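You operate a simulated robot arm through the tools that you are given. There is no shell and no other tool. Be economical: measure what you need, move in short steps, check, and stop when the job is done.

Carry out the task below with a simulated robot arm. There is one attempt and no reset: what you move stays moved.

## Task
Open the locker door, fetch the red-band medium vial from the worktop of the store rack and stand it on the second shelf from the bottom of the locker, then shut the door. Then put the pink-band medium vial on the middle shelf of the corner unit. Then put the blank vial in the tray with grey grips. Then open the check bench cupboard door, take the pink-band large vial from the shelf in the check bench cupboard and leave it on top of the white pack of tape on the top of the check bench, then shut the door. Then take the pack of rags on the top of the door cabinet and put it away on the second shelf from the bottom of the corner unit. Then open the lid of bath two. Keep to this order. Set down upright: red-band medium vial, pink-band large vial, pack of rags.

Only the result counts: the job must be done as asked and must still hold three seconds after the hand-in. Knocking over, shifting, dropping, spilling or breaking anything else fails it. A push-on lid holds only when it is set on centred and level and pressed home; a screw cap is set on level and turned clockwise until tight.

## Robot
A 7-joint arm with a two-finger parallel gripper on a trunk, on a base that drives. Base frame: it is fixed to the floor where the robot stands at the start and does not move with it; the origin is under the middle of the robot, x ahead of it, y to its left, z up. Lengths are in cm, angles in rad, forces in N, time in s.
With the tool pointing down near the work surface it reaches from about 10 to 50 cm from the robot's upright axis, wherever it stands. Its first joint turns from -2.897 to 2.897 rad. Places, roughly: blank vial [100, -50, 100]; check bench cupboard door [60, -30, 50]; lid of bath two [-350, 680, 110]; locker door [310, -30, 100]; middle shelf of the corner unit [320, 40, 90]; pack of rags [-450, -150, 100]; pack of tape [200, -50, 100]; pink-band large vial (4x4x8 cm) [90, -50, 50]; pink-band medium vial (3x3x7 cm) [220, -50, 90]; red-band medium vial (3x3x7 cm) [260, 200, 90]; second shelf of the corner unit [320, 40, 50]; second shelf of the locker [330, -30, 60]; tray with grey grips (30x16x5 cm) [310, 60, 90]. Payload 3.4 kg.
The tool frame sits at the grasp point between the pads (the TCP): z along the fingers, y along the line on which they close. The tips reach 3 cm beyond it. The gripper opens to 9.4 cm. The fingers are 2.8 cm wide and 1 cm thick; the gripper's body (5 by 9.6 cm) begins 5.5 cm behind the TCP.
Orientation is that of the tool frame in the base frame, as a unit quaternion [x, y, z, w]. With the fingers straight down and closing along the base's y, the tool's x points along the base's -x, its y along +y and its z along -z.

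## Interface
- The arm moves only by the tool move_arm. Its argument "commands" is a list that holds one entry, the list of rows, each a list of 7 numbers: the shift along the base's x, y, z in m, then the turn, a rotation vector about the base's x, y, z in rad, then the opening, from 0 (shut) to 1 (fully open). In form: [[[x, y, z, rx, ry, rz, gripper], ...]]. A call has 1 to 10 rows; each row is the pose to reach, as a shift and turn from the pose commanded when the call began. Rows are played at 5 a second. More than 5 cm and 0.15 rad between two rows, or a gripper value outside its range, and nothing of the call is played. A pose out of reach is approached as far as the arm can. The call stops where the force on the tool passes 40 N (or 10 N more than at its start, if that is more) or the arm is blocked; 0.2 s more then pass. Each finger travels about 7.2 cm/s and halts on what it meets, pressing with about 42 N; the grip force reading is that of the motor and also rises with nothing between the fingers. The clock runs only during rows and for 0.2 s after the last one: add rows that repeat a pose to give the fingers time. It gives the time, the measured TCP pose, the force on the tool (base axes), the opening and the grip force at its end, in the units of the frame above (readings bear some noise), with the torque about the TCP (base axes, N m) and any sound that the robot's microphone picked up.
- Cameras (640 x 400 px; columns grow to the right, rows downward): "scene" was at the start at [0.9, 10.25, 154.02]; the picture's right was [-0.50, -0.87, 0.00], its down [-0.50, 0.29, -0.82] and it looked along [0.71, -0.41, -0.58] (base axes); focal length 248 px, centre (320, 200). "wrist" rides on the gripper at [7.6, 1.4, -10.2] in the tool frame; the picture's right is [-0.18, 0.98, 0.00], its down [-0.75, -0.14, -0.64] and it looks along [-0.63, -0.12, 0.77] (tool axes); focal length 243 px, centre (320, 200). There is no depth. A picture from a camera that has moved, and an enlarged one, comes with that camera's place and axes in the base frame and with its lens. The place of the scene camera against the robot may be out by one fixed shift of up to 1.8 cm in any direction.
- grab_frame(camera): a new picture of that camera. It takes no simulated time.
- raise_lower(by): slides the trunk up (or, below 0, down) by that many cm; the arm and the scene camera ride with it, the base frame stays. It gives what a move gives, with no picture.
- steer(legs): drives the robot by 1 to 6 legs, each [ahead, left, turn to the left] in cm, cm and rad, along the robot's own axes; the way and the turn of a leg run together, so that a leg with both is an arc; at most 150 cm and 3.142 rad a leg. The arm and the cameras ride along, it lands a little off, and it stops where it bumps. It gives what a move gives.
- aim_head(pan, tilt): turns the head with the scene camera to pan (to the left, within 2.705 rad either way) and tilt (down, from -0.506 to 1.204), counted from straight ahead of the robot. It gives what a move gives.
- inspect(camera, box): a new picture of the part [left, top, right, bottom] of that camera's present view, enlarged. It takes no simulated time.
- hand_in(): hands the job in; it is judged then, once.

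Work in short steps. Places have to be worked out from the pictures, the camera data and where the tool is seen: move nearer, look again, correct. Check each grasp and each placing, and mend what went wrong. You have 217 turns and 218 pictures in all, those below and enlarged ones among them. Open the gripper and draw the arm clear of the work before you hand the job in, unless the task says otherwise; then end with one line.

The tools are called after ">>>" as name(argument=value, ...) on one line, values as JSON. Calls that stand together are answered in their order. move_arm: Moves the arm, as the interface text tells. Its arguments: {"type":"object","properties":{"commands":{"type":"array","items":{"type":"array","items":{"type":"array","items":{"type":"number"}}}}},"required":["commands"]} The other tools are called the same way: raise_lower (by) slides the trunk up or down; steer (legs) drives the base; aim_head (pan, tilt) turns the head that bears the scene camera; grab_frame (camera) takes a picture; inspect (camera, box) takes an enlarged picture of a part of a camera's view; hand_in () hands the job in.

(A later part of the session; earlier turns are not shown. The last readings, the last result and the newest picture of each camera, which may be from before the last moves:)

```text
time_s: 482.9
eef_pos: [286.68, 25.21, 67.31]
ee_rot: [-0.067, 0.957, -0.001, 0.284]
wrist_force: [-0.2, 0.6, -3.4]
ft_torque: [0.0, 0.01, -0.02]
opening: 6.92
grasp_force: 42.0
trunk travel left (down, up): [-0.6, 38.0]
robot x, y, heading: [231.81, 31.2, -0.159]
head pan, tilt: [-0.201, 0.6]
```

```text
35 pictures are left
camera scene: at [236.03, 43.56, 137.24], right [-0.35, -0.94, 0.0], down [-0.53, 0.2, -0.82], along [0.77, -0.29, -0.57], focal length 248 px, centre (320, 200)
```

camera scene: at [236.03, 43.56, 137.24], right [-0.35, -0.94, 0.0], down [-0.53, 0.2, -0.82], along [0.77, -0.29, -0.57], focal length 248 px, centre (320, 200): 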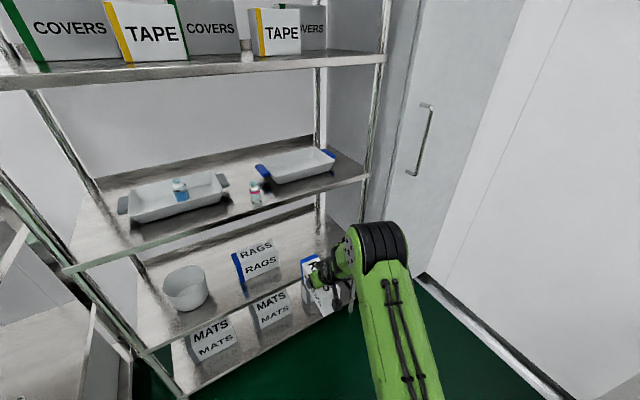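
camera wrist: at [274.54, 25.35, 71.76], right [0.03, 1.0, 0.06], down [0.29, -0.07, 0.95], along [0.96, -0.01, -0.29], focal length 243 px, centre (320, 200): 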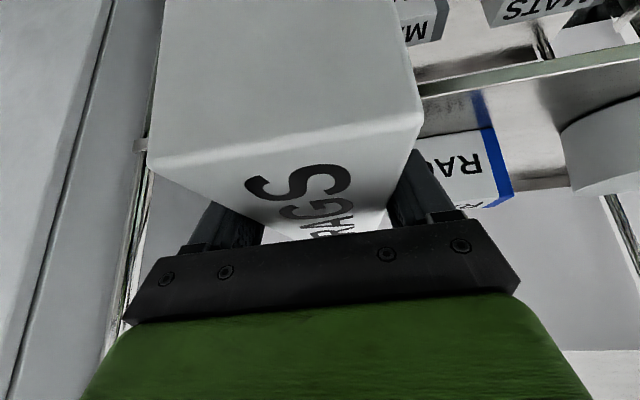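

Shelf surface ≈ z 51; gap right of RAGS spans y≈8–34. I lower to leave ~2 cm under the pack and drive it in.

>>> move_arm(commands=[[[0, 0, -0.025, 0, 0, 0, 0.4], [0, 0, -0.042, 0, 0, 0, 0.4]]])

>>> steer(legs=[[12, -0.5, 0]])

>>> grab_frame(camera="wrist")

>>> inspect(camera="scene", box=[200, 160, 440, 340])

```text
time_s: 483.5
eef_pos: [286.44, 25.29, 63.02]
ee_rot: [-0.066, 0.957, -0.002, 0.284]
wrist_force: [-0.4, 0.1, -3.5]
ft_torque: [0.0, 0.04, 0.0]
opening: 6.9
grasp_force: 42.0
trunk travel left (down, up): [-0.6, 38.0]
robot x, y, heading: [231.49, 31.04, -0.161]
head pan, tilt: [-0.201, 0.6]
```

```text
time_s: 484.7
eef_pos: [298.56, 22.85, 63.05]
ee_rot: [-0.066, 0.957, -0.002, 0.283]
wrist_force: [-0.1, -0.2, -2.8]
ft_torque: [0.02, 0.05, 0.05]
opening: 6.91
grasp_force: 42.7
trunk travel left (down, up): [-0.6, 38.0]
robot x, y, heading: [243.84, 28.61, -0.157]
head pan, tilt: [-0.201, 0.6]
```

```text
34 pictures are left
camera wrist: at [286.38, 23.1, 67.55], right [0.03, 1.0, 0.06], down [0.3, -0.07, 0.95], along [0.95, -0.01, -0.3], focal length 243 px, centre (320, 200)
```

wrist: 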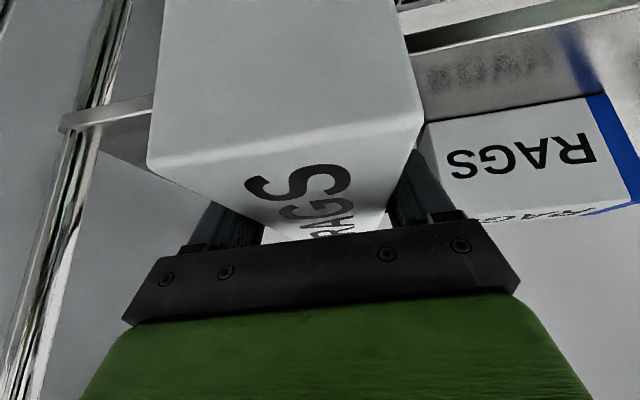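

```text
2.22 times, centred on (320, 250) of scene
camera zoom: at [248.01, 41.12, 137.24], right [-0.35, -0.94, 0.0], down [-0.53, 0.2, -0.82], along [0.77, -0.29, -0.57], focal length 551 px, centre (320, 89)
```

zoom: 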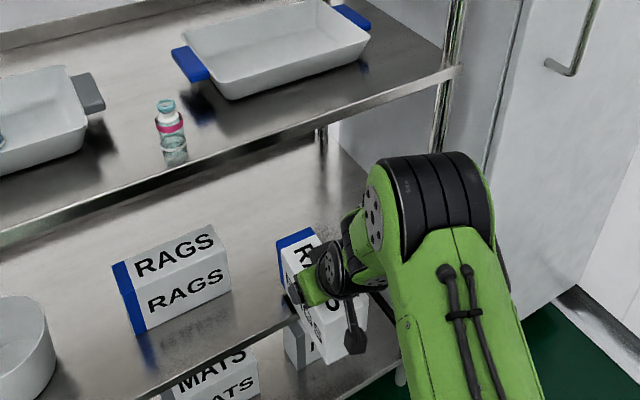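

The elbow is near the middle shelf's lip, so I extend the arm rather than the base, half-way first.

>>> move_arm(commands=[[[0.02, -0.004, 0, 0, 0, 0, 0.4], [0.04, -0.008, 0, 0, 0, 0, 0.4], [0.06, -0.012, 0, 0, 0, 0, 0.4]]])

>>> inspect(camera="scene", box=[200, 160, 440, 340])

```text
time_s: 485.5
eef_pos: [304.5, 21.74, 63.12]
ee_rot: [-0.067, 0.957, -0.001, 0.283]
wrist_force: [-0.3, 0.6, -3.4]
ft_torque: [-0.02, 0.0, -0.02]
opening: 6.89
grasp_force: 42.2
trunk travel left (down, up): [-0.6, 38.0]
robot x, y, heading: [244.49, 28.69, -0.159]
head pan, tilt: [-0.201, 0.6]
```

```text
2.22 times, centred on (320, 250) of scene
camera zoom: at [247.96, 41.13, 137.24], right [-0.35, -0.94, 0.0], down [-0.53, 0.2, -0.82], along [0.77, -0.29, -0.57], focal length 551 px, centre (320, 89)
```

zoom: 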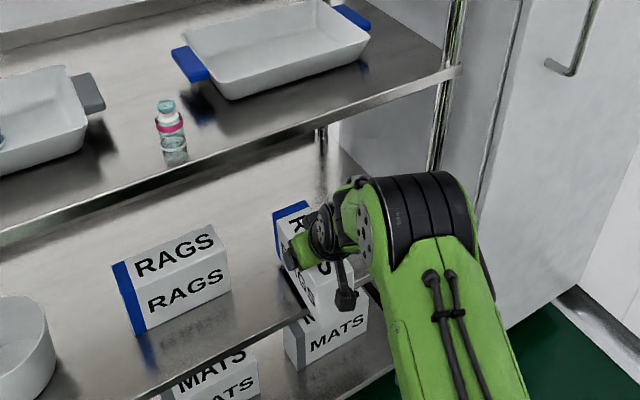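

The elbow stays clear and low. I extend the remaining 5.5 cm.

>>> move_arm(commands=[[[0.02, -0.004, 0, 0, 0, 0, 0.4], [0.04, -0.008, 0, 0, 0, 0, 0.4], [0.057, -0.011, 0, 0, 0, 0, 0.4]]])

>>> grab_frame(camera="wrist")

```text
time_s: 486.3
eef_pos: [310.37, 20.72, 63.26]
ee_rot: [-0.066, 0.957, -0.002, 0.283]
wrist_force: [0.2, 0.0, -3.2]
ft_torque: [-0.02, 0.06, 0.0]
opening: 6.89
grasp_force: 42.4
trunk travel left (down, up): [-0.6, 38.0]
robot x, y, heading: [243.99, 28.67, -0.159]
head pan, tilt: [-0.201, 0.6]
```

```text
31 pictures are left
camera wrist: at [298.32, 20.82, 67.65], right [0.03, 1.0, 0.06], down [0.3, -0.07, 0.95], along [0.95, -0.01, -0.3], focal length 243 px, centre (320, 200)
```

wrist: 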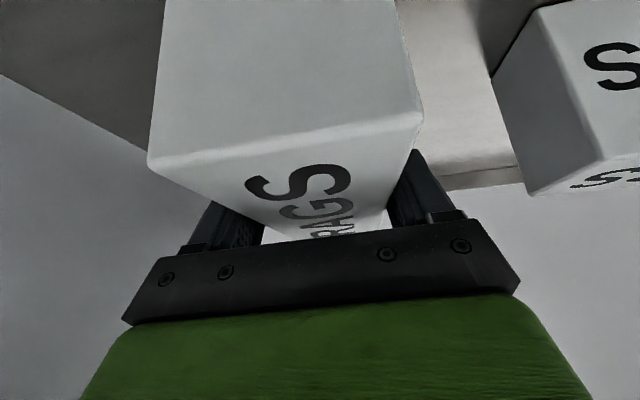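

Pack's rear end is about flush with the lip; I go 2 cm deeper, then lower slowly to contact.

>>> move_arm(commands=[[[0.01, -0.002, 0, 0, 0, 0, 0.4], [0.02, -0.003, 0, 0, 0, 0, 0.4], [0.02, -0.003, -0.007, 0, 0, 0, 0.4], [0.02, -0.003, -0.013, 0, 0, 0, 0.4], [0.02, -0.003, -0.018, 0, 0, 0, 0.4]]])

```text
time_s: 487.5
eef_pos: [312.27, 20.39, 61.53]
ee_rot: [-0.066, 0.956, -0.003, 0.286]
wrist_force: [-0.6, -0.1, 2.2]
ft_torque: [0.16, -0.36, 0.03]
opening: 6.88
grasp_force: 42.2
trunk travel left (down, up): [-0.6, 38.0]
robot x, y, heading: [243.56, 28.88, -0.16]
head pan, tilt: [-0.201, 0.6]
```

Contact begins at the far end (~5 N). I press a further 4 mm to seat it.

>>> move_arm(commands=[[[0, 0, -0.002, 0, 0, 0, 0.4], [0, 0, -0.004, 0, 0, 0, 0.4], [0, 0, -0.006, 0, 0, 0, 0.4]]])

```text
time_s: 488.3
eef_pos: [312.11, 20.28, 61.43]
ee_rot: [-0.065, 0.955, -0.003, 0.29]
wrist_force: [-0.7, -3.1, 31.6]
ft_torque: [0.68, 0.73, 0.2]
opening: 6.93
grasp_force: 42.0
trunk travel left (down, up): [-0.6, 38.0]
robot x, y, heading: [244.26, 28.83, -0.156]
head pan, tilt: [-0.201, 0.6]
```

Seated (32 N). I open, then slide straight back out.

>>> move_arm(commands=[[[0, 0, 0.002, 0, 0, 0, 0.8], [0, 0, 0.004, 0, 0, 0, 0.95], [0, 0, 0.006, 0, 0, 0, 0.95], [-0.03, 0.005, 0.01, 0, 0, 0, 0.95], [-0.06, 0.01, 0.014, 0, 0, 0, 0.95], [-0.1, 0.016, 0.014, 0, 0, 0, 0.95]]])

>>> grab_frame(camera="wrist")

```text
time_s: 489.7
eef_pos: [302.07, 21.81, 62.34]
ee_rot: [-0.066, 0.957, -0.002, 0.284]
wrist_force: [0.4, 0.0, 1.2]
ft_torque: [-0.01, -0.03, -0.03]
opening: 8.95
grasp_force: 0.1
trunk travel left (down, up): [-0.6, 38.0]
robot x, y, heading: [243.96, 28.92, -0.163]
head pan, tilt: [-0.201, 0.6]
```

```text
30 pictures are left
camera wrist: at [289.96, 22.05, 66.69], right [0.03, 1.0, 0.06], down [0.29, -0.07, 0.95], along [0.96, -0.01, -0.3], focal length 243 px, centre (320, 200)
```

wrist: 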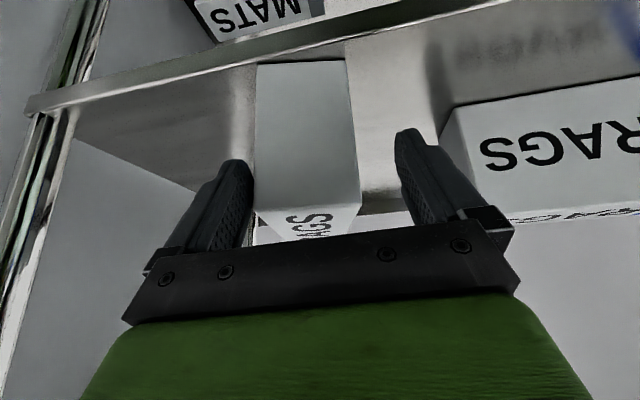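

The pack stands upright on the second shelf. I back the base away and check.

>>> steer(legs=[[-30, 4, 0]])

>>> inspect(camera="scene", box=[120, 60, 440, 300])

```text
time_s: 491.8
eef_pos: [272.73, 30.54, 62.28]
ee_rot: [-0.065, 0.957, -0.003, 0.284]
wrist_force: [-0.3, -0.7, 0.2]
ft_torque: [-0.04, -0.01, 0.03]
opening: 8.96
grasp_force: 0.0
trunk travel left (down, up): [-0.6, 38.0]
robot x, y, heading: [214.35, 37.58, -0.162]
head pan, tilt: [-0.201, 0.6]
```

```text
1.67 times, centred on (280, 180) of scene
camera zoom: at [218.5, 49.96, 137.24], right [-0.35, -0.94, 0.0], down [-0.53, 0.2, -0.83], along [0.77, -0.29, -0.56], focal length 414 px, centre (387, 233)
```

zoom: 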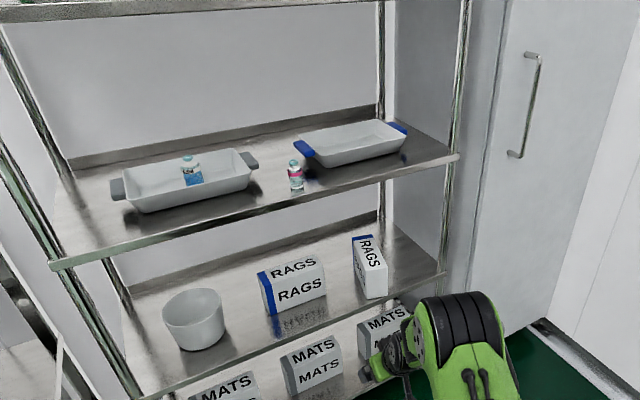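

All placed well. Now to bath two: I raise the trunk, move to the open floor, and turn toward (−350, 680) to look.

>>> raise_lower(by=20)

>>> steer(legs=[[-76, 70, 0], [0, 0, 2.49]])

>>> aim_head(pan=0.0, tilt=0.25)

>>> grab_frame(camera="scene")

```text
time_s: 494.0
eef_pos: [272.76, 30.52, 82.22]
ee_rot: [-0.066, 0.957, -0.001, 0.284]
wrist_force: [0.2, 0.2, 0.7]
ft_torque: [0.01, 0.0, -0.01]
opening: 8.96
grasp_force: 0.1
trunk travel left (down, up): [-20.6, 18.0]
robot x, y, heading: [214.72, 37.66, -0.163]
head pan, tilt: [-0.201, 0.6]
```

```text
time_s: 505.1
eef_pos: [110.63, 160.37, 82.19]
ee_rot: [0.923, -0.261, -0.266, -0.098]
wrist_force: [0.7, -0.1, 0.5]
ft_torque: [0.02, -0.01, -0.02]
opening: 8.94
grasp_force: 0.1
trunk travel left (down, up): [-20.6, 18.0]
robot x, y, heading: [151.5, 118.15, 2.296]
head pan, tilt: [-0.201, 0.6]
```

```text
time_s: 505.9
eef_pos: [110.53, 160.29, 82.19]
ee_rot: [0.923, -0.261, -0.267, -0.098]
wrist_force: [0.0, 0.3, -0.3]
ft_torque: [-0.03, 0.0, -0.02]
opening: 8.9
grasp_force: 0.0
trunk travel left (down, up): [-20.6, 18.0]
robot x, y, heading: [150.54, 117.72, 2.293]
head pan, tilt: [0.0, 0.25]
```

```text
28 pictures are left
camera scene: at [136.69, 109.79, 160.43], right [0.75, 0.66, 0.0], down [0.16, -0.19, -0.97], along [-0.64, 0.73, -0.25], focal length 248 px, centre (320, 200)
```

scene: 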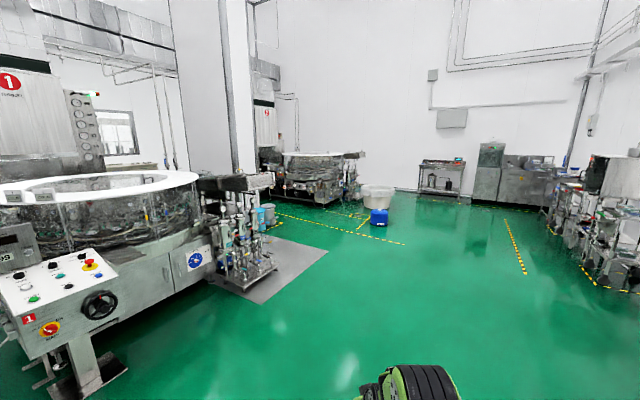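

Target lies beyond the second ring machine at the far side. I drive across the open floor to get a nearer view.

>>> steer(legs=[[146, -30, 0], [146, -30, 0]])

>>> grab_frame(camera="scene")

```text
time_s: 520.5
eef_pos: [-39.6, 422.8, 82.11]
ee_rot: [0.923, -0.262, -0.266, -0.097]
wrist_force: [-0.6, -0.6, -0.7]
ft_torque: [0.0, 0.01, 0.01]
opening: 8.93
grasp_force: 0.0
trunk travel left (down, up): [-20.6, 18.0]
robot x, y, heading: [0.92, 380.34, 2.287]
head pan, tilt: [0.0, 0.25]
```

```text
27 pictures are left
camera scene: at [-13.59, 372.16, 160.44], right [0.75, 0.66, 0.0], down [0.16, -0.19, -0.97], along [-0.64, 0.73, -0.25], focal length 248 px, centre (320, 200)
```

scene: 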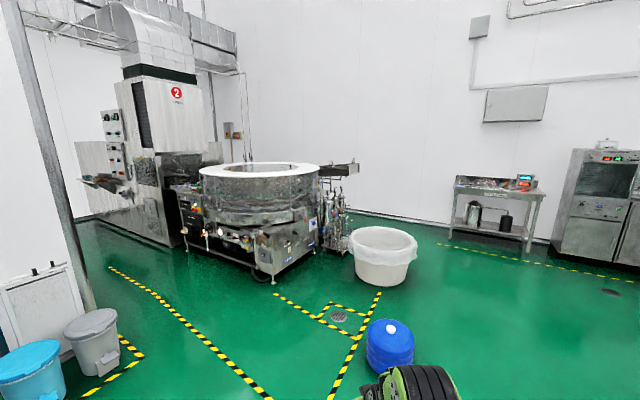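

The projected target falls on the white ring top of machine 2. I zoom in on it.

>>> inspect(camera="scene", box=[170, 130, 370, 290])

```text
2.50 times, centred on (270, 210) of scene
camera zoom: at [-13.59, 372.16, 160.44], right [0.75, 0.66, 0.0], down [0.16, -0.19, -0.97], along [-0.64, 0.73, -0.25], focal length 620 px, centre (445, 175)
```

zoom: 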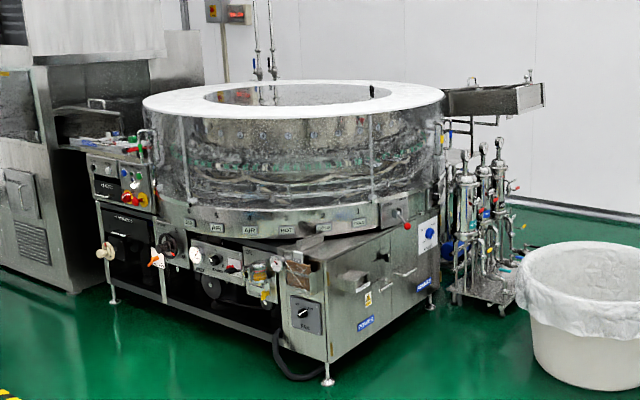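

The lid must be on the ring's rear part (a small black knob shows there). I go round the right side, past the blue can and tub, for a look.

>>> steer(legs=[[90, -60, 0], [90, -60, 0], [88, -60, 0]])

>>> aim_head(pan=0.8, tilt=0.2)

>>> grab_frame(camera="scene")

```text
time_s: 536.3
eef_pos: [-78.91, 744.6, 82.17]
ee_rot: [0.922, -0.265, -0.266, -0.098]
wrist_force: [0.4, 0.0, -0.2]
ft_torque: [-0.01, -0.02, 0.0]
opening: 8.92
grasp_force: 0.2
trunk travel left (down, up): [-20.6, 18.0]
robot x, y, heading: [-38.73, 701.86, 2.288]
head pan, tilt: [0.0, 0.25]
```

```text
time_s: 537.4
eef_pos: [-78.87, 744.44, 82.25]
ee_rot: [0.922, -0.263, -0.266, -0.097]
wrist_force: [0.6, -0.1, 0.8]
ft_torque: [0.02, 0.03, -0.01]
opening: 8.9
grasp_force: 0.1
trunk travel left (down, up): [-20.6, 18.0]
robot x, y, heading: [-38.97, 701.6, 2.282]
head pan, tilt: [0.799, 0.201]
```

```text
25 pictures are left
camera scene: at [-56.24, 687.33, 160.89], right [0.06, 1.0, 0.0], down [0.2, -0.01, -0.98], along [-0.98, 0.06, -0.2], focal length 248 px, centre (320, 200)
```

scene: 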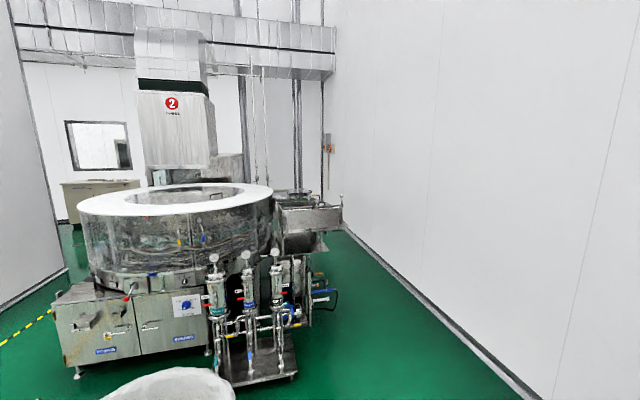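

The target now projects onto a steel vessel with a round lid to the right of the ring. I zoom.

>>> inspect(camera="scene", box=[250, 160, 370, 260])

```text
4.00 times, centred on (310, 210) of scene
camera zoom: at [-56.24, 687.33, 160.89], right [0.06, 1.0, 0.0], down [0.2, -0.01, -0.98], along [-0.98, 0.06, -0.2], focal length 992 px, centre (360, 160)
```

zoom: 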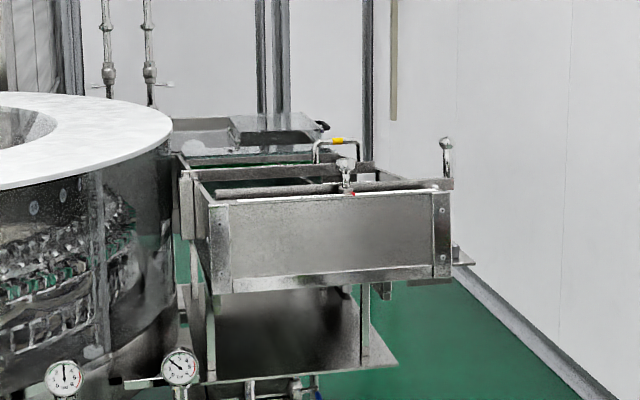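

Two tanks: a near open one and, behind it, one with a lid whose black handle is at ≈(−359, 694). I'll stand between the tanks and the wall. First I lift the arm well up.

>>> raise_lower(by=17.5)

>>> move_arm(commands=[[[0.01, -0.01, 0.04, 0, 0, 0, 0.5], [0.02, -0.02, 0.08, 0, 0, 0, 0.3], [0.03, -0.03, 0.12, 0, 0, 0, 0.3], [0.04, -0.04, 0.16, 0, 0, 0, 0.3], [0.05, -0.05, 0.2, 0, 0, 0, 0.3], [0.06, -0.06, 0.24, 0, 0, 0, 0.3], [0.07, -0.07, 0.28, 0, 0, 0, 0.3], [0.07, -0.07, 0.32, 0, 0, 0, 0.3], [0.07, -0.07, 0.36, 0, 0, 0, 0.3]]])

>>> steer(legs=[[0, 0, 2.4], [-70, -113, 0]])

>>> aim_head(pan=-1.2, tilt=0.4)

>>> grab_frame(camera="scene")

```text
time_s: 539.4
eef_pos: [-78.83, 744.59, 99.7]
ee_rot: [0.922, -0.264, -0.266, -0.098]
wrist_force: [0.3, -0.1, 0.1]
ft_torque: [0.0, 0.01, -0.03]
opening: 8.92
grasp_force: 0.0
trunk travel left (down, up): [-38.1, 0.5]
robot x, y, heading: [-38.4, 701.76, 2.289]
head pan, tilt: [0.799, 0.201]
```

```text
time_s: 541.4
eef_pos: [-71.85, 737.42, 135.8]
ee_rot: [0.922, -0.264, -0.267, -0.098]
wrist_force: [-0.3, -0.5, 1.2]
ft_torque: [0.01, 0.02, 0.01]
opening: 2.84
grasp_force: 0.1
trunk travel left (down, up): [-38.1, 0.5]
robot x, y, heading: [-38.65, 701.56, 2.288]
head pan, tilt: [0.799, 0.201]
```

```text
time_s: 553.8
eef_pos: [-150.27, 728.88, 135.73]
ee_rot: [0.584, 0.761, -0.189, 0.211]
wrist_force: [-0.4, -0.4, -0.3]
ft_torque: [-0.02, 0.01, 0.01]
opening: 2.85
grasp_force: 0.0
trunk travel left (down, up): [-38.1, 0.5]
robot x, y, heading: [-149.93, 778.19, -1.606]
head pan, tilt: [0.799, 0.201]
```

```text
time_s: 555.7
eef_pos: [-150.35, 728.92, 135.73]
ee_rot: [0.583, 0.761, -0.19, 0.212]
wrist_force: [-1.5, 0.4, 0.1]
ft_torque: [-0.04, 0.04, 0.02]
opening: 2.83
grasp_force: 0.1
trunk travel left (down, up): [-38.1, 0.5]
robot x, y, heading: [-150.12, 777.81, -1.606]
head pan, tilt: [-1.201, 0.4]
```

```text
23 pictures are left
camera scene: at [-144.39, 779.6, 176.52], right [-0.33, 0.94, 0.0], down [0.37, 0.13, -0.92], along [-0.87, -0.3, -0.39], focal length 248 px, centre (320, 200)
```

scene: 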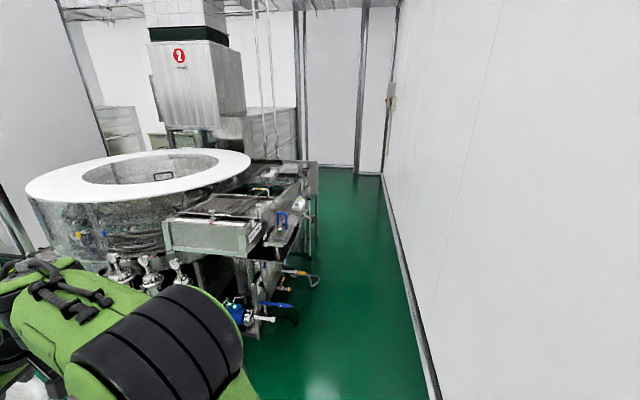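

Clear corridor along the wall. I zoom on the tanks.

>>> inspect(camera="scene", box=[160, 140, 340, 290])

```text
2.67 times, centred on (250, 215) of scene
camera zoom: at [-144.39, 779.6, 176.52], right [-0.33, 0.94, 0.0], down [0.37, 0.13, -0.92], along [-0.87, -0.3, -0.39], focal length 662 px, centre (507, 160)
```

zoom: 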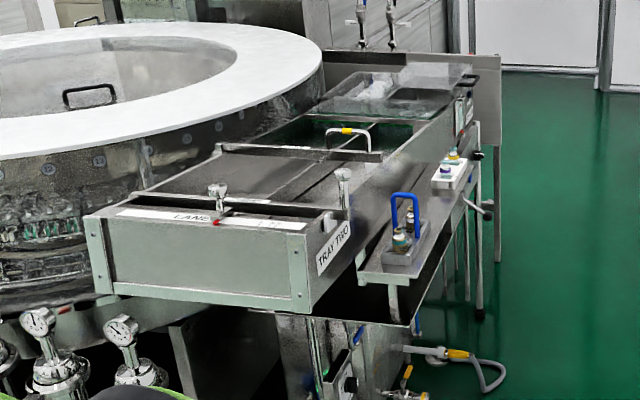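

Bath two is the far box with a glass lid; its black handle is on the wall side at ≈(−358, 692). I drive along to stand before it.

>>> steer(legs=[[13, -100, 0], [13, -98, 0]])

>>> aim_head(pan=-0.1, tilt=0.8)

>>> grab_frame(camera="scene")

```text
time_s: 565.7
eef_pos: [-351.7, 713.25, 135.76]
ee_rot: [0.588, 0.758, -0.19, 0.211]
wrist_force: [0.6, -0.3, 0.2]
ft_torque: [0.02, 0.02, -0.01]
opening: 2.82
grasp_force: 0.1
trunk travel left (down, up): [-38.1, 0.5]
robot x, y, heading: [-351.19, 762.03, -1.612]
head pan, tilt: [-1.201, 0.4]
```

```text
time_s: 567.1
eef_pos: [-351.85, 713.27, 135.67]
ee_rot: [0.588, 0.758, -0.191, 0.21]
wrist_force: [0.3, 0.2, 1.1]
ft_torque: [0.0, 0.02, 0.01]
opening: 2.83
grasp_force: 0.1
trunk travel left (down, up): [-38.1, 0.5]
robot x, y, heading: [-351.17, 762.15, -1.618]
head pan, tilt: [-0.099, 0.799]
```

```text
21 pictures are left
camera scene: at [-337.72, 758.73, 173.01], right [-0.99, 0.15, 0.0], down [0.1, 0.71, -0.7], along [-0.1, -0.69, -0.72], focal length 248 px, centre (320, 200)
```

scene: 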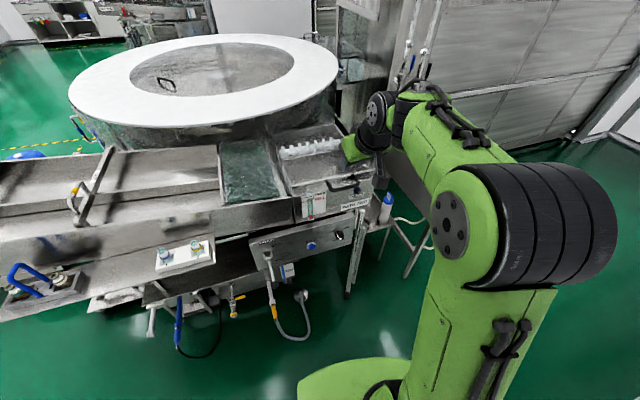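

I zoom in on the box and its handle.

>>> inspect(camera="scene", box=[260, 120, 400, 230])

```text
3.64 times, centred on (330, 175) of scene
camera zoom: at [-337.72, 758.73, 173.01], right [-0.99, 0.15, 0.0], down [0.1, 0.71, -0.7], along [-0.1, -0.69, -0.72], focal length 902 px, centre (284, 291)
```

zoom: 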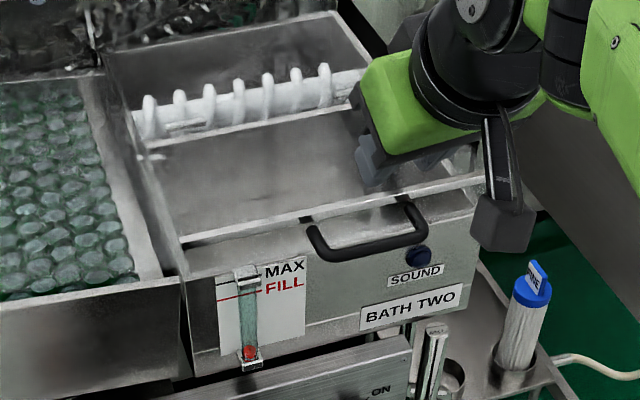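

Labelled BATH TWO: the lid's black U-handle protrudes toward me at ≈(−356.5, 691.5, 110). I'll lift it with closed fingers under the bar. I lower the trunk and level the tool.

>>> raise_lower(by=-15)

>>> move_arm(commands=[[[0, 0.005, 0.01, -0.14, -0.036, 0, 0], [0, 0.01, 0.02, -0.28, -0.071, 0, 0], [0, 0.01, 0.02, -0.42, -0.107, 0, 0], [0, 0.01, 0.02, -0.56, -0.143, 0, 0], [0, 0.01, 0.02, -0.7, -0.178, 0, 0], [0, 0.01, 0.02, -0.84, -0.214, 0, 0], [0, 0.01, 0.02, -0.872, -0.222, 0, 0]]])

>>> inspect(camera="scene", box=[230, 100, 450, 260])

```text
time_s: 568.8
eef_pos: [-351.78, 713.05, 120.7]
ee_rot: [0.588, 0.757, -0.191, 0.21]
wrist_force: [0.7, 0.2, 0.0]
ft_torque: [0.0, 0.01, 0.01]
opening: 2.85
grasp_force: 0.1
trunk travel left (down, up): [-23.1, 15.5]
robot x, y, heading: [-351.44, 761.82, -1.619]
head pan, tilt: [-0.099, 0.799]
```

```text
time_s: 570.4
eef_pos: [-351.77, 714.24, 122.64]
ee_rot: [0.46, 0.58, -0.428, 0.519]
wrist_force: [-0.3, -0.4, 0.2]
ft_torque: [0.0, 0.0, -0.01]
opening: 0.0
grasp_force: 33.1
trunk travel left (down, up): [-23.1, 15.5]
robot x, y, heading: [-351.27, 762.19, -1.611]
head pan, tilt: [-0.099, 0.799]
```

```text
2.50 times, centred on (340, 180) of scene
camera zoom: at [-337.71, 758.75, 158.0], right [-0.99, 0.14, 0.0], down [0.1, 0.71, -0.7], along [-0.1, -0.69, -0.72], focal length 620 px, centre (270, 250)
```

zoom: 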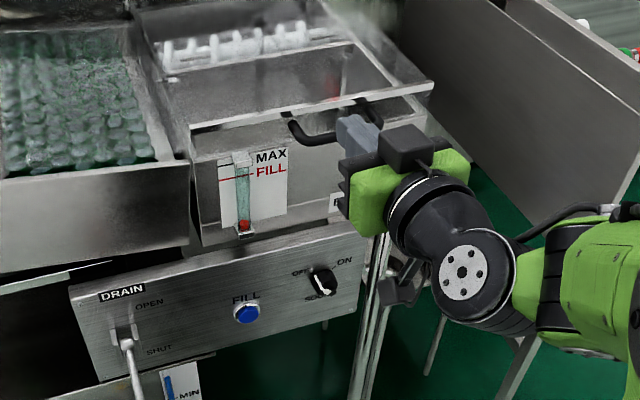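

Two heights give the handle bar at ≈(−356.4, 689.8, 108), ~5 cm off the rim. I drive 12 cm nearer, then drop in front of and below the bar.

>>> steer(legs=[[11, 0, 0]])

>>> move_arm(commands=[[[-0.02, 0.03, -0.03, 0, 0, 0, 0], [-0.04, 0.035, -0.07, 0, 0, 0, 0], [-0.05, 0.03, -0.11, 0, 0, 0, 0], [-0.055, 0.02, -0.15, 0, 0, 0, 0], [-0.058, 0.01, -0.172, 0, 0, 0, 0]]])

>>> grab_frame(camera="wrist")

```text
time_s: 571.6
eef_pos: [-352.29, 703.44, 122.68]
ee_rot: [0.461, 0.58, -0.427, 0.518]
wrist_force: [0.3, -0.2, 0.4]
ft_torque: [-0.01, -0.02, -0.02]
opening: 0.0
grasp_force: 32.7
trunk travel left (down, up): [-23.1, 15.5]
robot x, y, heading: [-352.13, 751.66, -1.617]
head pan, tilt: [-0.099, 0.799]
```

```text
time_s: 572.8
eef_pos: [-357.92, 704.63, 105.4]
ee_rot: [0.459, 0.58, -0.428, 0.519]
wrist_force: [-0.1, -0.4, -1.4]
ft_torque: [-0.02, -0.01, -0.01]
opening: 0.0
grasp_force: 33.3
out of reach, approached as far as the arm can: row 2
trunk travel left (down, up): [-23.1, 15.5]
robot x, y, heading: [-351.79, 751.2, -1.617]
head pan, tilt: [-0.099, 0.799]
```

```text
18 pictures are left
camera wrist: at [-359.02, 715.6, 98.89], right [0.97, 0.19, 0.16], down [-0.24, 0.53, 0.81], along [0.07, -0.83, 0.56], focal length 243 px, centre (320, 200)
```

wrist: 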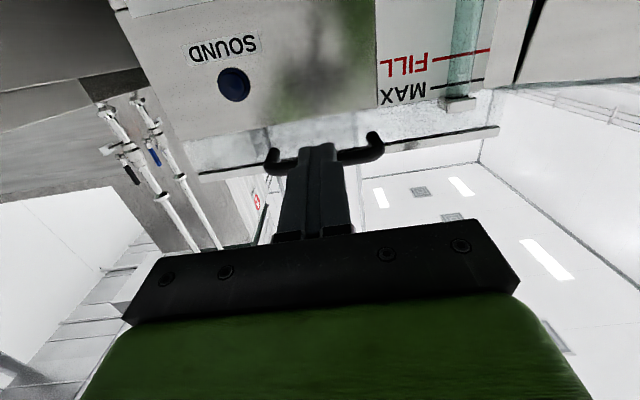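

The fingers are centred in front of and below the U-handle. I move forward under the bar.

>>> move_arm(commands=[[[0.008, -0.04, 0, 0, 0, 0, 0], [0.016, -0.08, 0, 0, 0, 0, 0], [0.023, -0.115, 0, 0, 0, 0, 0], [0.025, -0.128, 0, 0, 0, 0, 0]]])

>>> grab_frame(camera="wrist")

```text
time_s: 573.8
eef_pos: [-355.69, 693.06, 105.66]
ee_rot: [0.462, 0.581, -0.426, 0.517]
wrist_force: [-3.3, 38.4, 11.2]
ft_torque: [-0.48, 0.14, -0.02]
opening: 0.0
grasp_force: 32.9
trunk travel left (down, up): [-23.1, 15.5]
robot x, y, heading: [-351.54, 751.53, -1.615]
head pan, tilt: [-0.099, 0.799]
stopped in row 4: the force on the tool passed its limit at 54 N (the readings are from after the stop); the commanded pose is now the measured one
```

```text
17 pictures are left
camera wrist: at [-356.84, 704.15, 99.16], right [0.97, 0.19, 0.17], down [-0.24, 0.52, 0.82], along [0.07, -0.83, 0.55], focal length 243 px, centre (320, 200)
```

wrist: 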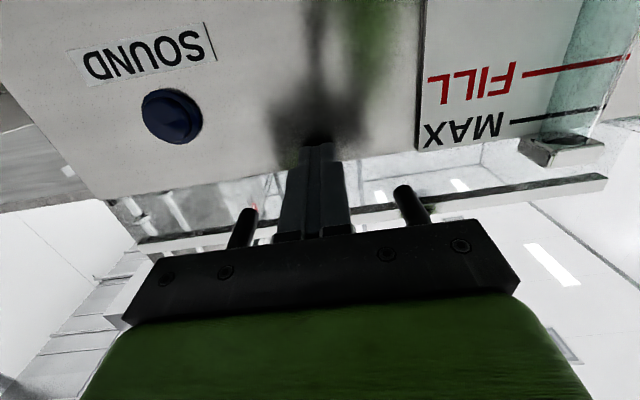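

The tips touched the tank front; the handle's arms are visible above. I ease back 1 cm and lift.

>>> move_arm(commands=[[[-0.002, 0.01, 0, 0, 0, 0, 0], [-0.002, 0.01, 0.02, 0, 0, 0, 0], [-0.002, 0.01, 0.04, 0, 0, 0, 0], [-0.002, 0.009, 0.06, 0, 0, 0, 0], [-0.002, 0.008, 0.08, 0, 0, 0, 0], [-0.002, 0.005, 0.1, 0, 0, 0, 0], [-0.001, 0.001, 0.12, 0, 0, 0, 0]]])

>>> grab_frame(camera="scene")

```text
time_s: 575.4
eef_pos: [-355.71, 692.34, 117.25]
ee_rot: [0.464, 0.583, -0.424, 0.515]
wrist_force: [0.1, 0.3, -2.2]
ft_torque: [0.03, -0.05, 0.0]
opening: 0.03
grasp_force: 32.9
trunk travel left (down, up): [-23.1, 15.5]
robot x, y, heading: [-351.81, 751.35, -1.619]
head pan, tilt: [-0.099, 0.799]
```

```text
16 pictures are left
camera scene: at [-338.18, 748.18, 157.99], right [-0.99, 0.15, 0.0], down [0.1, 0.71, -0.7], along [-0.1, -0.69, -0.72], focal length 248 px, centre (320, 200)
```

scene: 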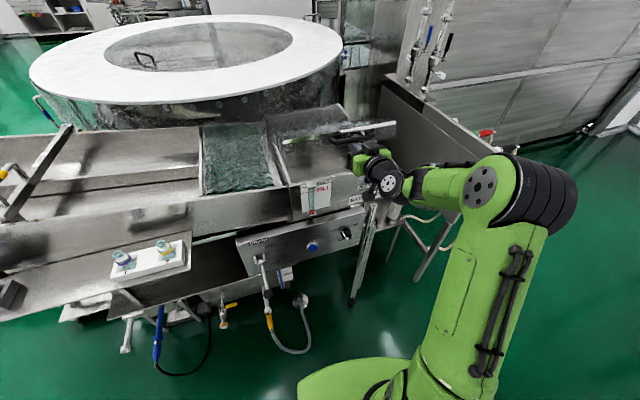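

The lid's rim seems raised. I zoom to see.

>>> inspect(camera="scene", box=[250, 90, 430, 220])

```text
3.08 times, centred on (340, 155) of scene
camera zoom: at [-338.18, 748.18, 157.99], right [-0.99, 0.15, 0.0], down [0.1, 0.71, -0.7], along [-0.1, -0.69, -0.72], focal length 764 px, centre (258, 338)
```

zoom: 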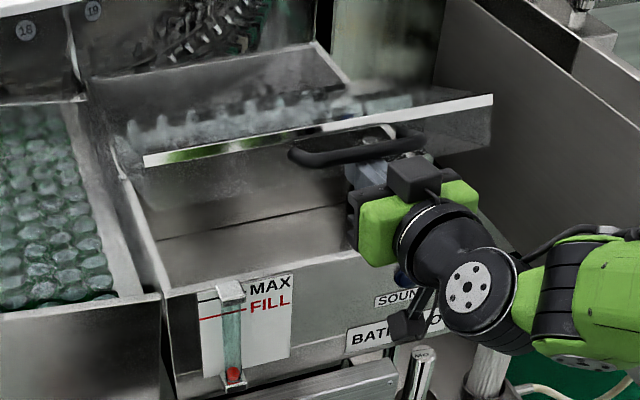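

The lid is up ~0.2 rad and stays put. I continue lifting along its arc (hinge at the back, radius ≈45 cm).

>>> move_arm(commands=[[[0.002, -0.01, 0.044, 0, 0, 0, 0], [0.004, -0.022, 0.086, 0, 0, 0, 0], [0.007, -0.038, 0.126, 0, 0, 0, 0], [0.01, -0.058, 0.163, 0, 0, 0, 0], [0.014, -0.082, 0.198, 0, 0, 0, 0], [0.018, -0.11, 0.23, 0, 0, 0, 0]]])

>>> grab_frame(camera="scene")

```text
time_s: 576.8
eef_pos: [-353.85, 680.67, 140.01]
ee_rot: [0.465, 0.586, -0.42, 0.514]
wrist_force: [-0.5, -0.5, -1.5]
ft_torque: [-0.06, 0.0, -0.01]
opening: 0.01
grasp_force: 32.8
trunk travel left (down, up): [-23.1, 15.5]
robot x, y, heading: [-351.86, 751.58, -1.617]
head pan, tilt: [-0.099, 0.799]
```

```text
14 pictures are left
camera scene: at [-338.14, 747.69, 157.98], right [-0.99, 0.15, 0.0], down [0.1, 0.71, -0.69], along [-0.1, -0.69, -0.72], focal length 248 px, centre (320, 200)
```

scene: 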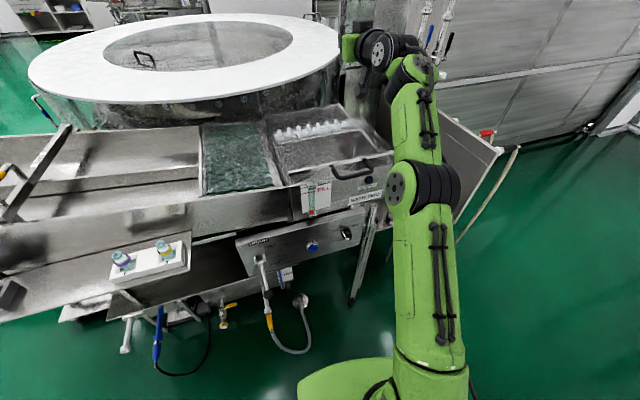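

The lid fell back because its true radius is shorter (≈25 cm) and the finger slipped out of the U. I retract and go back below the bar to redo it on the right arc.

>>> move_arm(commands=[[[-0.008, 0.045, 0, 0, 0, 0, 0], [-0.016, 0.09, 0, 0, 0, 0, 0], [-0.025, 0.135, 0, 0, 0, 0, 0], [-0.033, 0.18, 0, 0, 0, 0, 0], [-0.038, 0.225, -0.01, 0, 0, 0, 0], [-0.038, 0.255, -0.05, 0, 0, 0, 0], [-0.038, 0.26, -0.095, 0, 0, 0, 0], [-0.038, 0.258, -0.14, 0, 0, 0, 0], [-0.038, 0.25, -0.185, 0, 0, 0, 0], [-0.038, 0.24, -0.225, 0, 0, 0, 0]]])

>>> move_arm(commands=[[[0, 0, -0.03, 0, 0, 0, 0], [0, 0, -0.06, 0, 0, 0, 0], [0, 0, -0.12, 0, 0, 0, 0]]])

```text
time_s: 579.0
eef_pos: [-357.91, 705.31, 117.65]
ee_rot: [0.463, 0.583, -0.424, 0.516]
wrist_force: [0.2, -0.2, -0.4]
ft_torque: [-0.01, -0.01, 0.0]
opening: 0.0
grasp_force: 32.5
trunk travel left (down, up): [-23.1, 15.5]
robot x, y, heading: [-351.75, 751.59, -1.615]
head pan, tilt: [-0.099, 0.799]
```

```text
refused: row 3 steps farther than a row can; nothing moved
```

I lower to z≈105.4 in front of the bar.

>>> move_arm(commands=[[[0, 0, -0.04, 0, 0, 0, 0], [0, 0, -0.08, 0, 0, 0, 0], [0, 0, -0.122, 0, 0, 0, 0]]])

>>> steer(legs=[[9, 1.5, 0]])

>>> grab_frame(camera="wrist")

```text
time_s: 579.8
eef_pos: [-357.9, 705.29, 105.55]
ee_rot: [0.464, 0.583, -0.423, 0.516]
wrist_force: [-0.5, -0.2, -0.1]
ft_torque: [-0.02, 0.0, 0.02]
opening: 0.0
grasp_force: 33.0
trunk travel left (down, up): [-23.1, 15.5]
robot x, y, heading: [-351.58, 751.79, -1.618]
head pan, tilt: [-0.099, 0.799]
```

```text
time_s: 580.9
eef_pos: [-356.44, 696.22, 105.52]
ee_rot: [0.463, 0.584, -0.423, 0.515]
wrist_force: [-0.8, -0.2, 0.4]
ft_torque: [0.01, -0.01, -0.04]
opening: 0.0
grasp_force: 32.7
trunk travel left (down, up): [-23.1, 15.5]
robot x, y, heading: [-350.48, 742.54, -1.609]
head pan, tilt: [-0.099, 0.799]
```

```text
13 pictures are left
camera wrist: at [-357.61, 707.39, 99.07], right [0.97, 0.19, 0.17], down [-0.24, 0.51, 0.82], along [0.07, -0.84, 0.54], focal length 243 px, centre (320, 200)
```

wrist: 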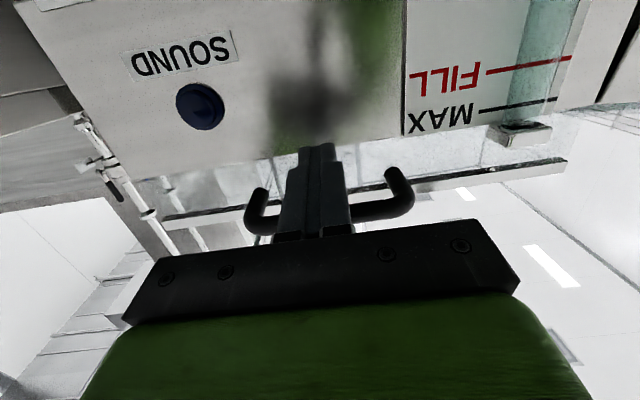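

Fingers are under the bar within the U. I lift slowly, on a 25-cm arc, first to about 0.5 rad.

>>> move_arm(commands=[[[0.003, -0.02, 0, 0, 0, 0, 0], [0.004, -0.021, 0.02, 0, 0, 0, 0], [0.004, -0.023, 0.04, 0, 0, 0, 0], [0.005, -0.029, 0.06, 0, 0, 0, 0], [0.006, -0.034, 0.08, 0, 0, 0, 0], [0.007, -0.04, 0.1, 0, 0, 0, 0], [0.008, -0.047, 0.12, 0, 0, 0, 0], [0.01, -0.056, 0.14, 0, 0, 0, 0], [0.011, -0.064, 0.158, 0, 0, 0, 0], [0.011, -0.064, 0.158, 0, 0, 0, 0]]])

>>> inspect(camera="scene", box=[250, 60, 450, 220])

```text
time_s: 583.1
eef_pos: [-355.45, 689.78, 121.26]
ee_rot: [0.463, 0.584, -0.423, 0.516]
wrist_force: [0.8, -1.0, -3.2]
ft_torque: [0.02, -0.02, 0.02]
opening: 0.0
grasp_force: 32.5
trunk travel left (down, up): [-23.1, 15.5]
robot x, y, heading: [-350.35, 742.54, -1.617]
head pan, tilt: [-0.099, 0.799]
```

```text
2.50 times, centred on (350, 140) of scene
camera zoom: at [-337.06, 739.21, 157.99], right [-0.99, 0.14, 0.0], down [0.1, 0.71, -0.7], along [-0.1, -0.69, -0.72], focal length 620 px, centre (245, 350)
```

zoom: 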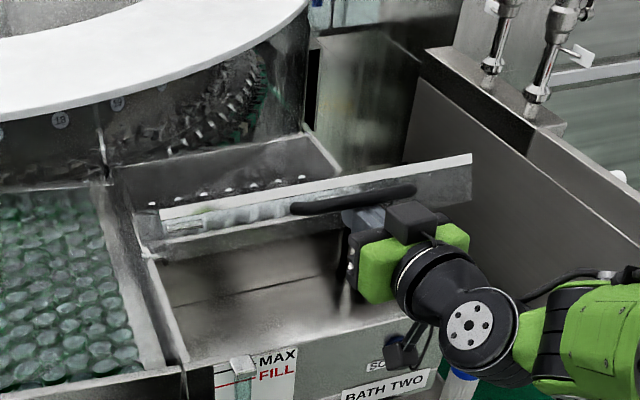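

The lid rests on the fingers (~3 N) and follows. I continue to ≈1.3 rad.

>>> move_arm(commands=[[[0.002, -0.012, 0.02, 0, 0, 0, 0], [0.004, -0.026, 0.039, 0, 0, 0, 0], [0.006, -0.041, 0.056, 0, 0, 0, 0], [0.009, -0.058, 0.072, 0, 0, 0, 0], [0.012, -0.076, 0.086, 0, 0, 0, 0], [0.015, -0.096, 0.099, 0, 0, 0, 0], [0.018, -0.116, 0.11, 0, 0, 0, 0], [0.021, -0.138, 0.12, 0, 0, 0, 0], [0.024, -0.16, 0.127, 0, 0, 0, 0], [0.024, -0.16, 0.127, 0, 0, 0, 0]]])

>>> grab_frame(camera="scene")

```text
time_s: 585.3
eef_pos: [-352.78, 673.76, 133.74]
ee_rot: [0.465, 0.586, -0.421, 0.514]
wrist_force: [2.3, -1.9, -15.5]
ft_torque: [0.27, 0.01, 0.1]
opening: 0.01
grasp_force: 32.8
trunk travel left (down, up): [-23.1, 15.5]
robot x, y, heading: [-350.77, 742.56, -1.617]
head pan, tilt: [-0.099, 0.799]
```

```text
11 pictures are left
camera scene: at [-337.03, 738.98, 157.98], right [-0.99, 0.14, 0.0], down [0.1, 0.71, -0.7], along [-0.1, -0.69, -0.72], focal length 248 px, centre (320, 200)
```

scene: 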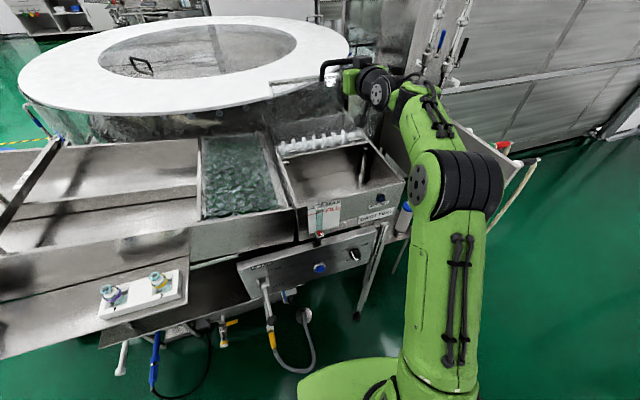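

The tank is open, lid near vertical. I zoom to judge its angle.

>>> inspect(camera="scene", box=[250, 30, 430, 180])

```text
2.67 times, centred on (340, 105) of scene
camera zoom: at [-337.03, 738.98, 157.98], right [-0.99, 0.14, 0.0], down [0.1, 0.71, -0.7], along [-0.1, -0.69, -0.72], focal length 662 px, centre (267, 453)
```

zoom: 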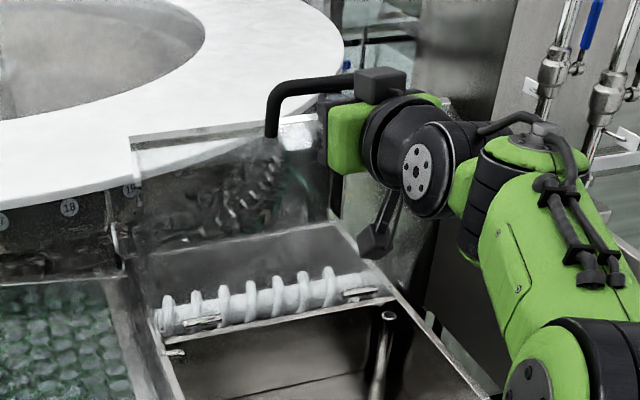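

The lid stands at ≈75°, bar above the fingers inside the U. I push on toward −y so the palm carries it past vertical.

>>> move_arm(commands=[[[0.002, -0.015, 0.004, 0, 0, 0, 0], [0.005, -0.03, 0.008, 0, 0, 0, 0], [0.007, -0.045, 0.01, 0, 0, 0, 0], [0.01, -0.06, 0.012, 0, 0, 0, 0], [0.012, -0.075, 0.012, 0, 0, 0, 0], [0.015, -0.09, 0.012, 0, 0, 0, 0], [0.017, -0.105, 0.012, 0, 0, 0, 0], [0.02, -0.12, 0.01, 0, 0, 0, 0]]])

>>> inspect(camera="scene", box=[250, 30, 430, 180])

```text
time_s: 587.1
eef_pos: [-350.12, 668.2, 134.26]
ee_rot: [0.461, 0.583, -0.424, 0.517]
wrist_force: [-1.3, -0.8, -1.5]
ft_torque: [0.03, -0.01, -0.02]
opening: 0.01
grasp_force: 32.5
out of reach, approached as far as the arm can: row 4, 5, 6, 7, 8
trunk travel left (down, up): [-23.1, 15.5]
robot x, y, heading: [-350.68, 742.62, -1.613]
head pan, tilt: [-0.099, 0.799]
```

```text
2.67 times, centred on (340, 105) of scene
camera zoom: at [-337.11, 739.22, 158.01], right [-0.99, 0.14, 0.0], down [0.1, 0.71, -0.7], along [-0.1, -0.69, -0.72], focal length 662 px, centre (267, 453)
```

zoom: 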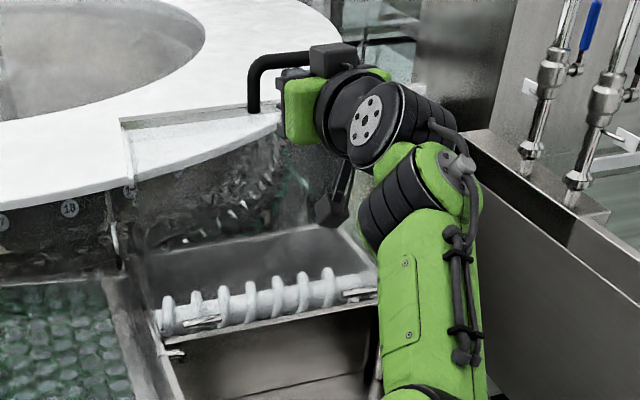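

The lid is now ≈70° up with the bar near the palm, arm at full reach. I drive the base 7 cm ahead to push it over.

>>> steer(legs=[[7, 0, 0]])

>>> move_arm(commands=[[[0, -0.01, 0.01, 0, 0, 0, 0], [0.002, -0.02, 0.015, 0, 0, 0, 0], [0.004, -0.035, 0.02, 0, 0, 0, 0], [0.006, -0.05, 0.02, 0, 0, 0, 0], [0.008, -0.065, 0.02, 0, 0, 0, 0], [0.008, -0.065, 0.02, 0, 0, 0, 0]]])

>>> grab_frame(camera="scene")

```text
time_s: 588.1
eef_pos: [-350.85, 660.75, 133.58]
ee_rot: [0.465, 0.585, -0.421, 0.514]
wrist_force: [-4.1, 2.8, -23.4]
ft_torque: [-0.46, -0.45, 0.03]
opening: 0.0
grasp_force: 33.9
trunk travel left (down, up): [-23.1, 15.5]
robot x, y, heading: [-351.04, 735.44, -1.615]
head pan, tilt: [-0.099, 0.799]
```

```text
time_s: 589.5
eef_pos: [-350.67, 660.7, 133.57]
ee_rot: [0.467, 0.585, -0.42, 0.513]
wrist_force: [-11.4, 0.7, -24.2]
ft_torque: [-0.41, -0.49, 0.17]
opening: 0.02
grasp_force: 32.8
out of reach, approached as far as the arm can: row 1, 2, 3, 4, 5, 6
trunk travel left (down, up): [-23.1, 15.5]
robot x, y, heading: [-350.85, 735.41, -1.618]
head pan, tilt: [-0.099, 0.799]
```

```text
8 pictures are left
camera scene: at [-337.73, 731.86, 158.01], right [-0.99, 0.14, 0.0], down [0.1, 0.71, -0.69], along [-0.1, -0.69, -0.72], focal length 248 px, centre (320, 200)
```

scene: 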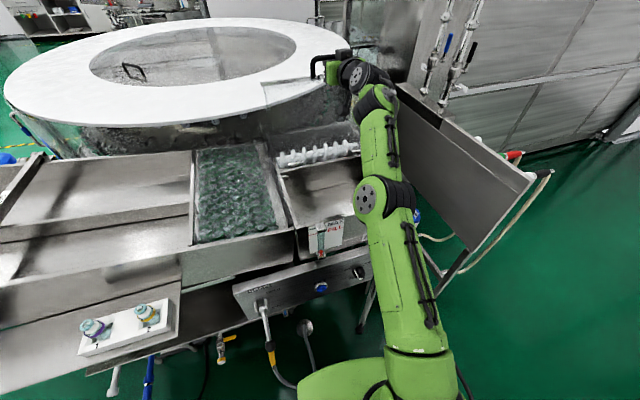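

The lid still bears down on the fingers (24 N). I raise the trunk 4 cm to carry the bar up its arc.

>>> raise_lower(by=4)

>>> inspect(camera="scene", box=[230, 20, 430, 180])

```text
time_s: 589.9
eef_pos: [-350.44, 660.97, 133.6]
ee_rot: [0.474, 0.588, -0.416, 0.507]
wrist_force: [-3.1, -1.2, -8.9]
ft_torque: [-0.11, -0.19, 0.03]
opening: 0.0
grasp_force: 32.9
trunk travel left (down, up): [-23.8, 14.8]
robot x, y, heading: [-351.15, 735.43, -1.611]
head pan, tilt: [-0.099, 0.799]
stopped: the force on the tool passed its limit at 46 N (the readings are from after the stop); the commanded pose is now the measured one
```

```text
2.50 times, centred on (330, 100) of scene
camera zoom: at [-337.43, 732.21, 158.74], right [-0.99, 0.14, 0.0], down [0.1, 0.71, -0.7], along [-0.1, -0.69, -0.72], focal length 620 px, centre (295, 450)
```

zoom: 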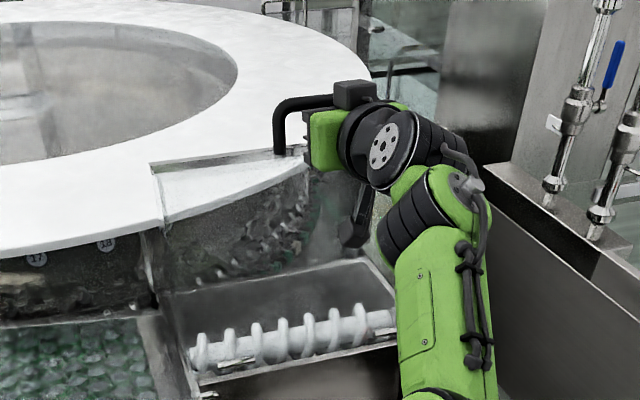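

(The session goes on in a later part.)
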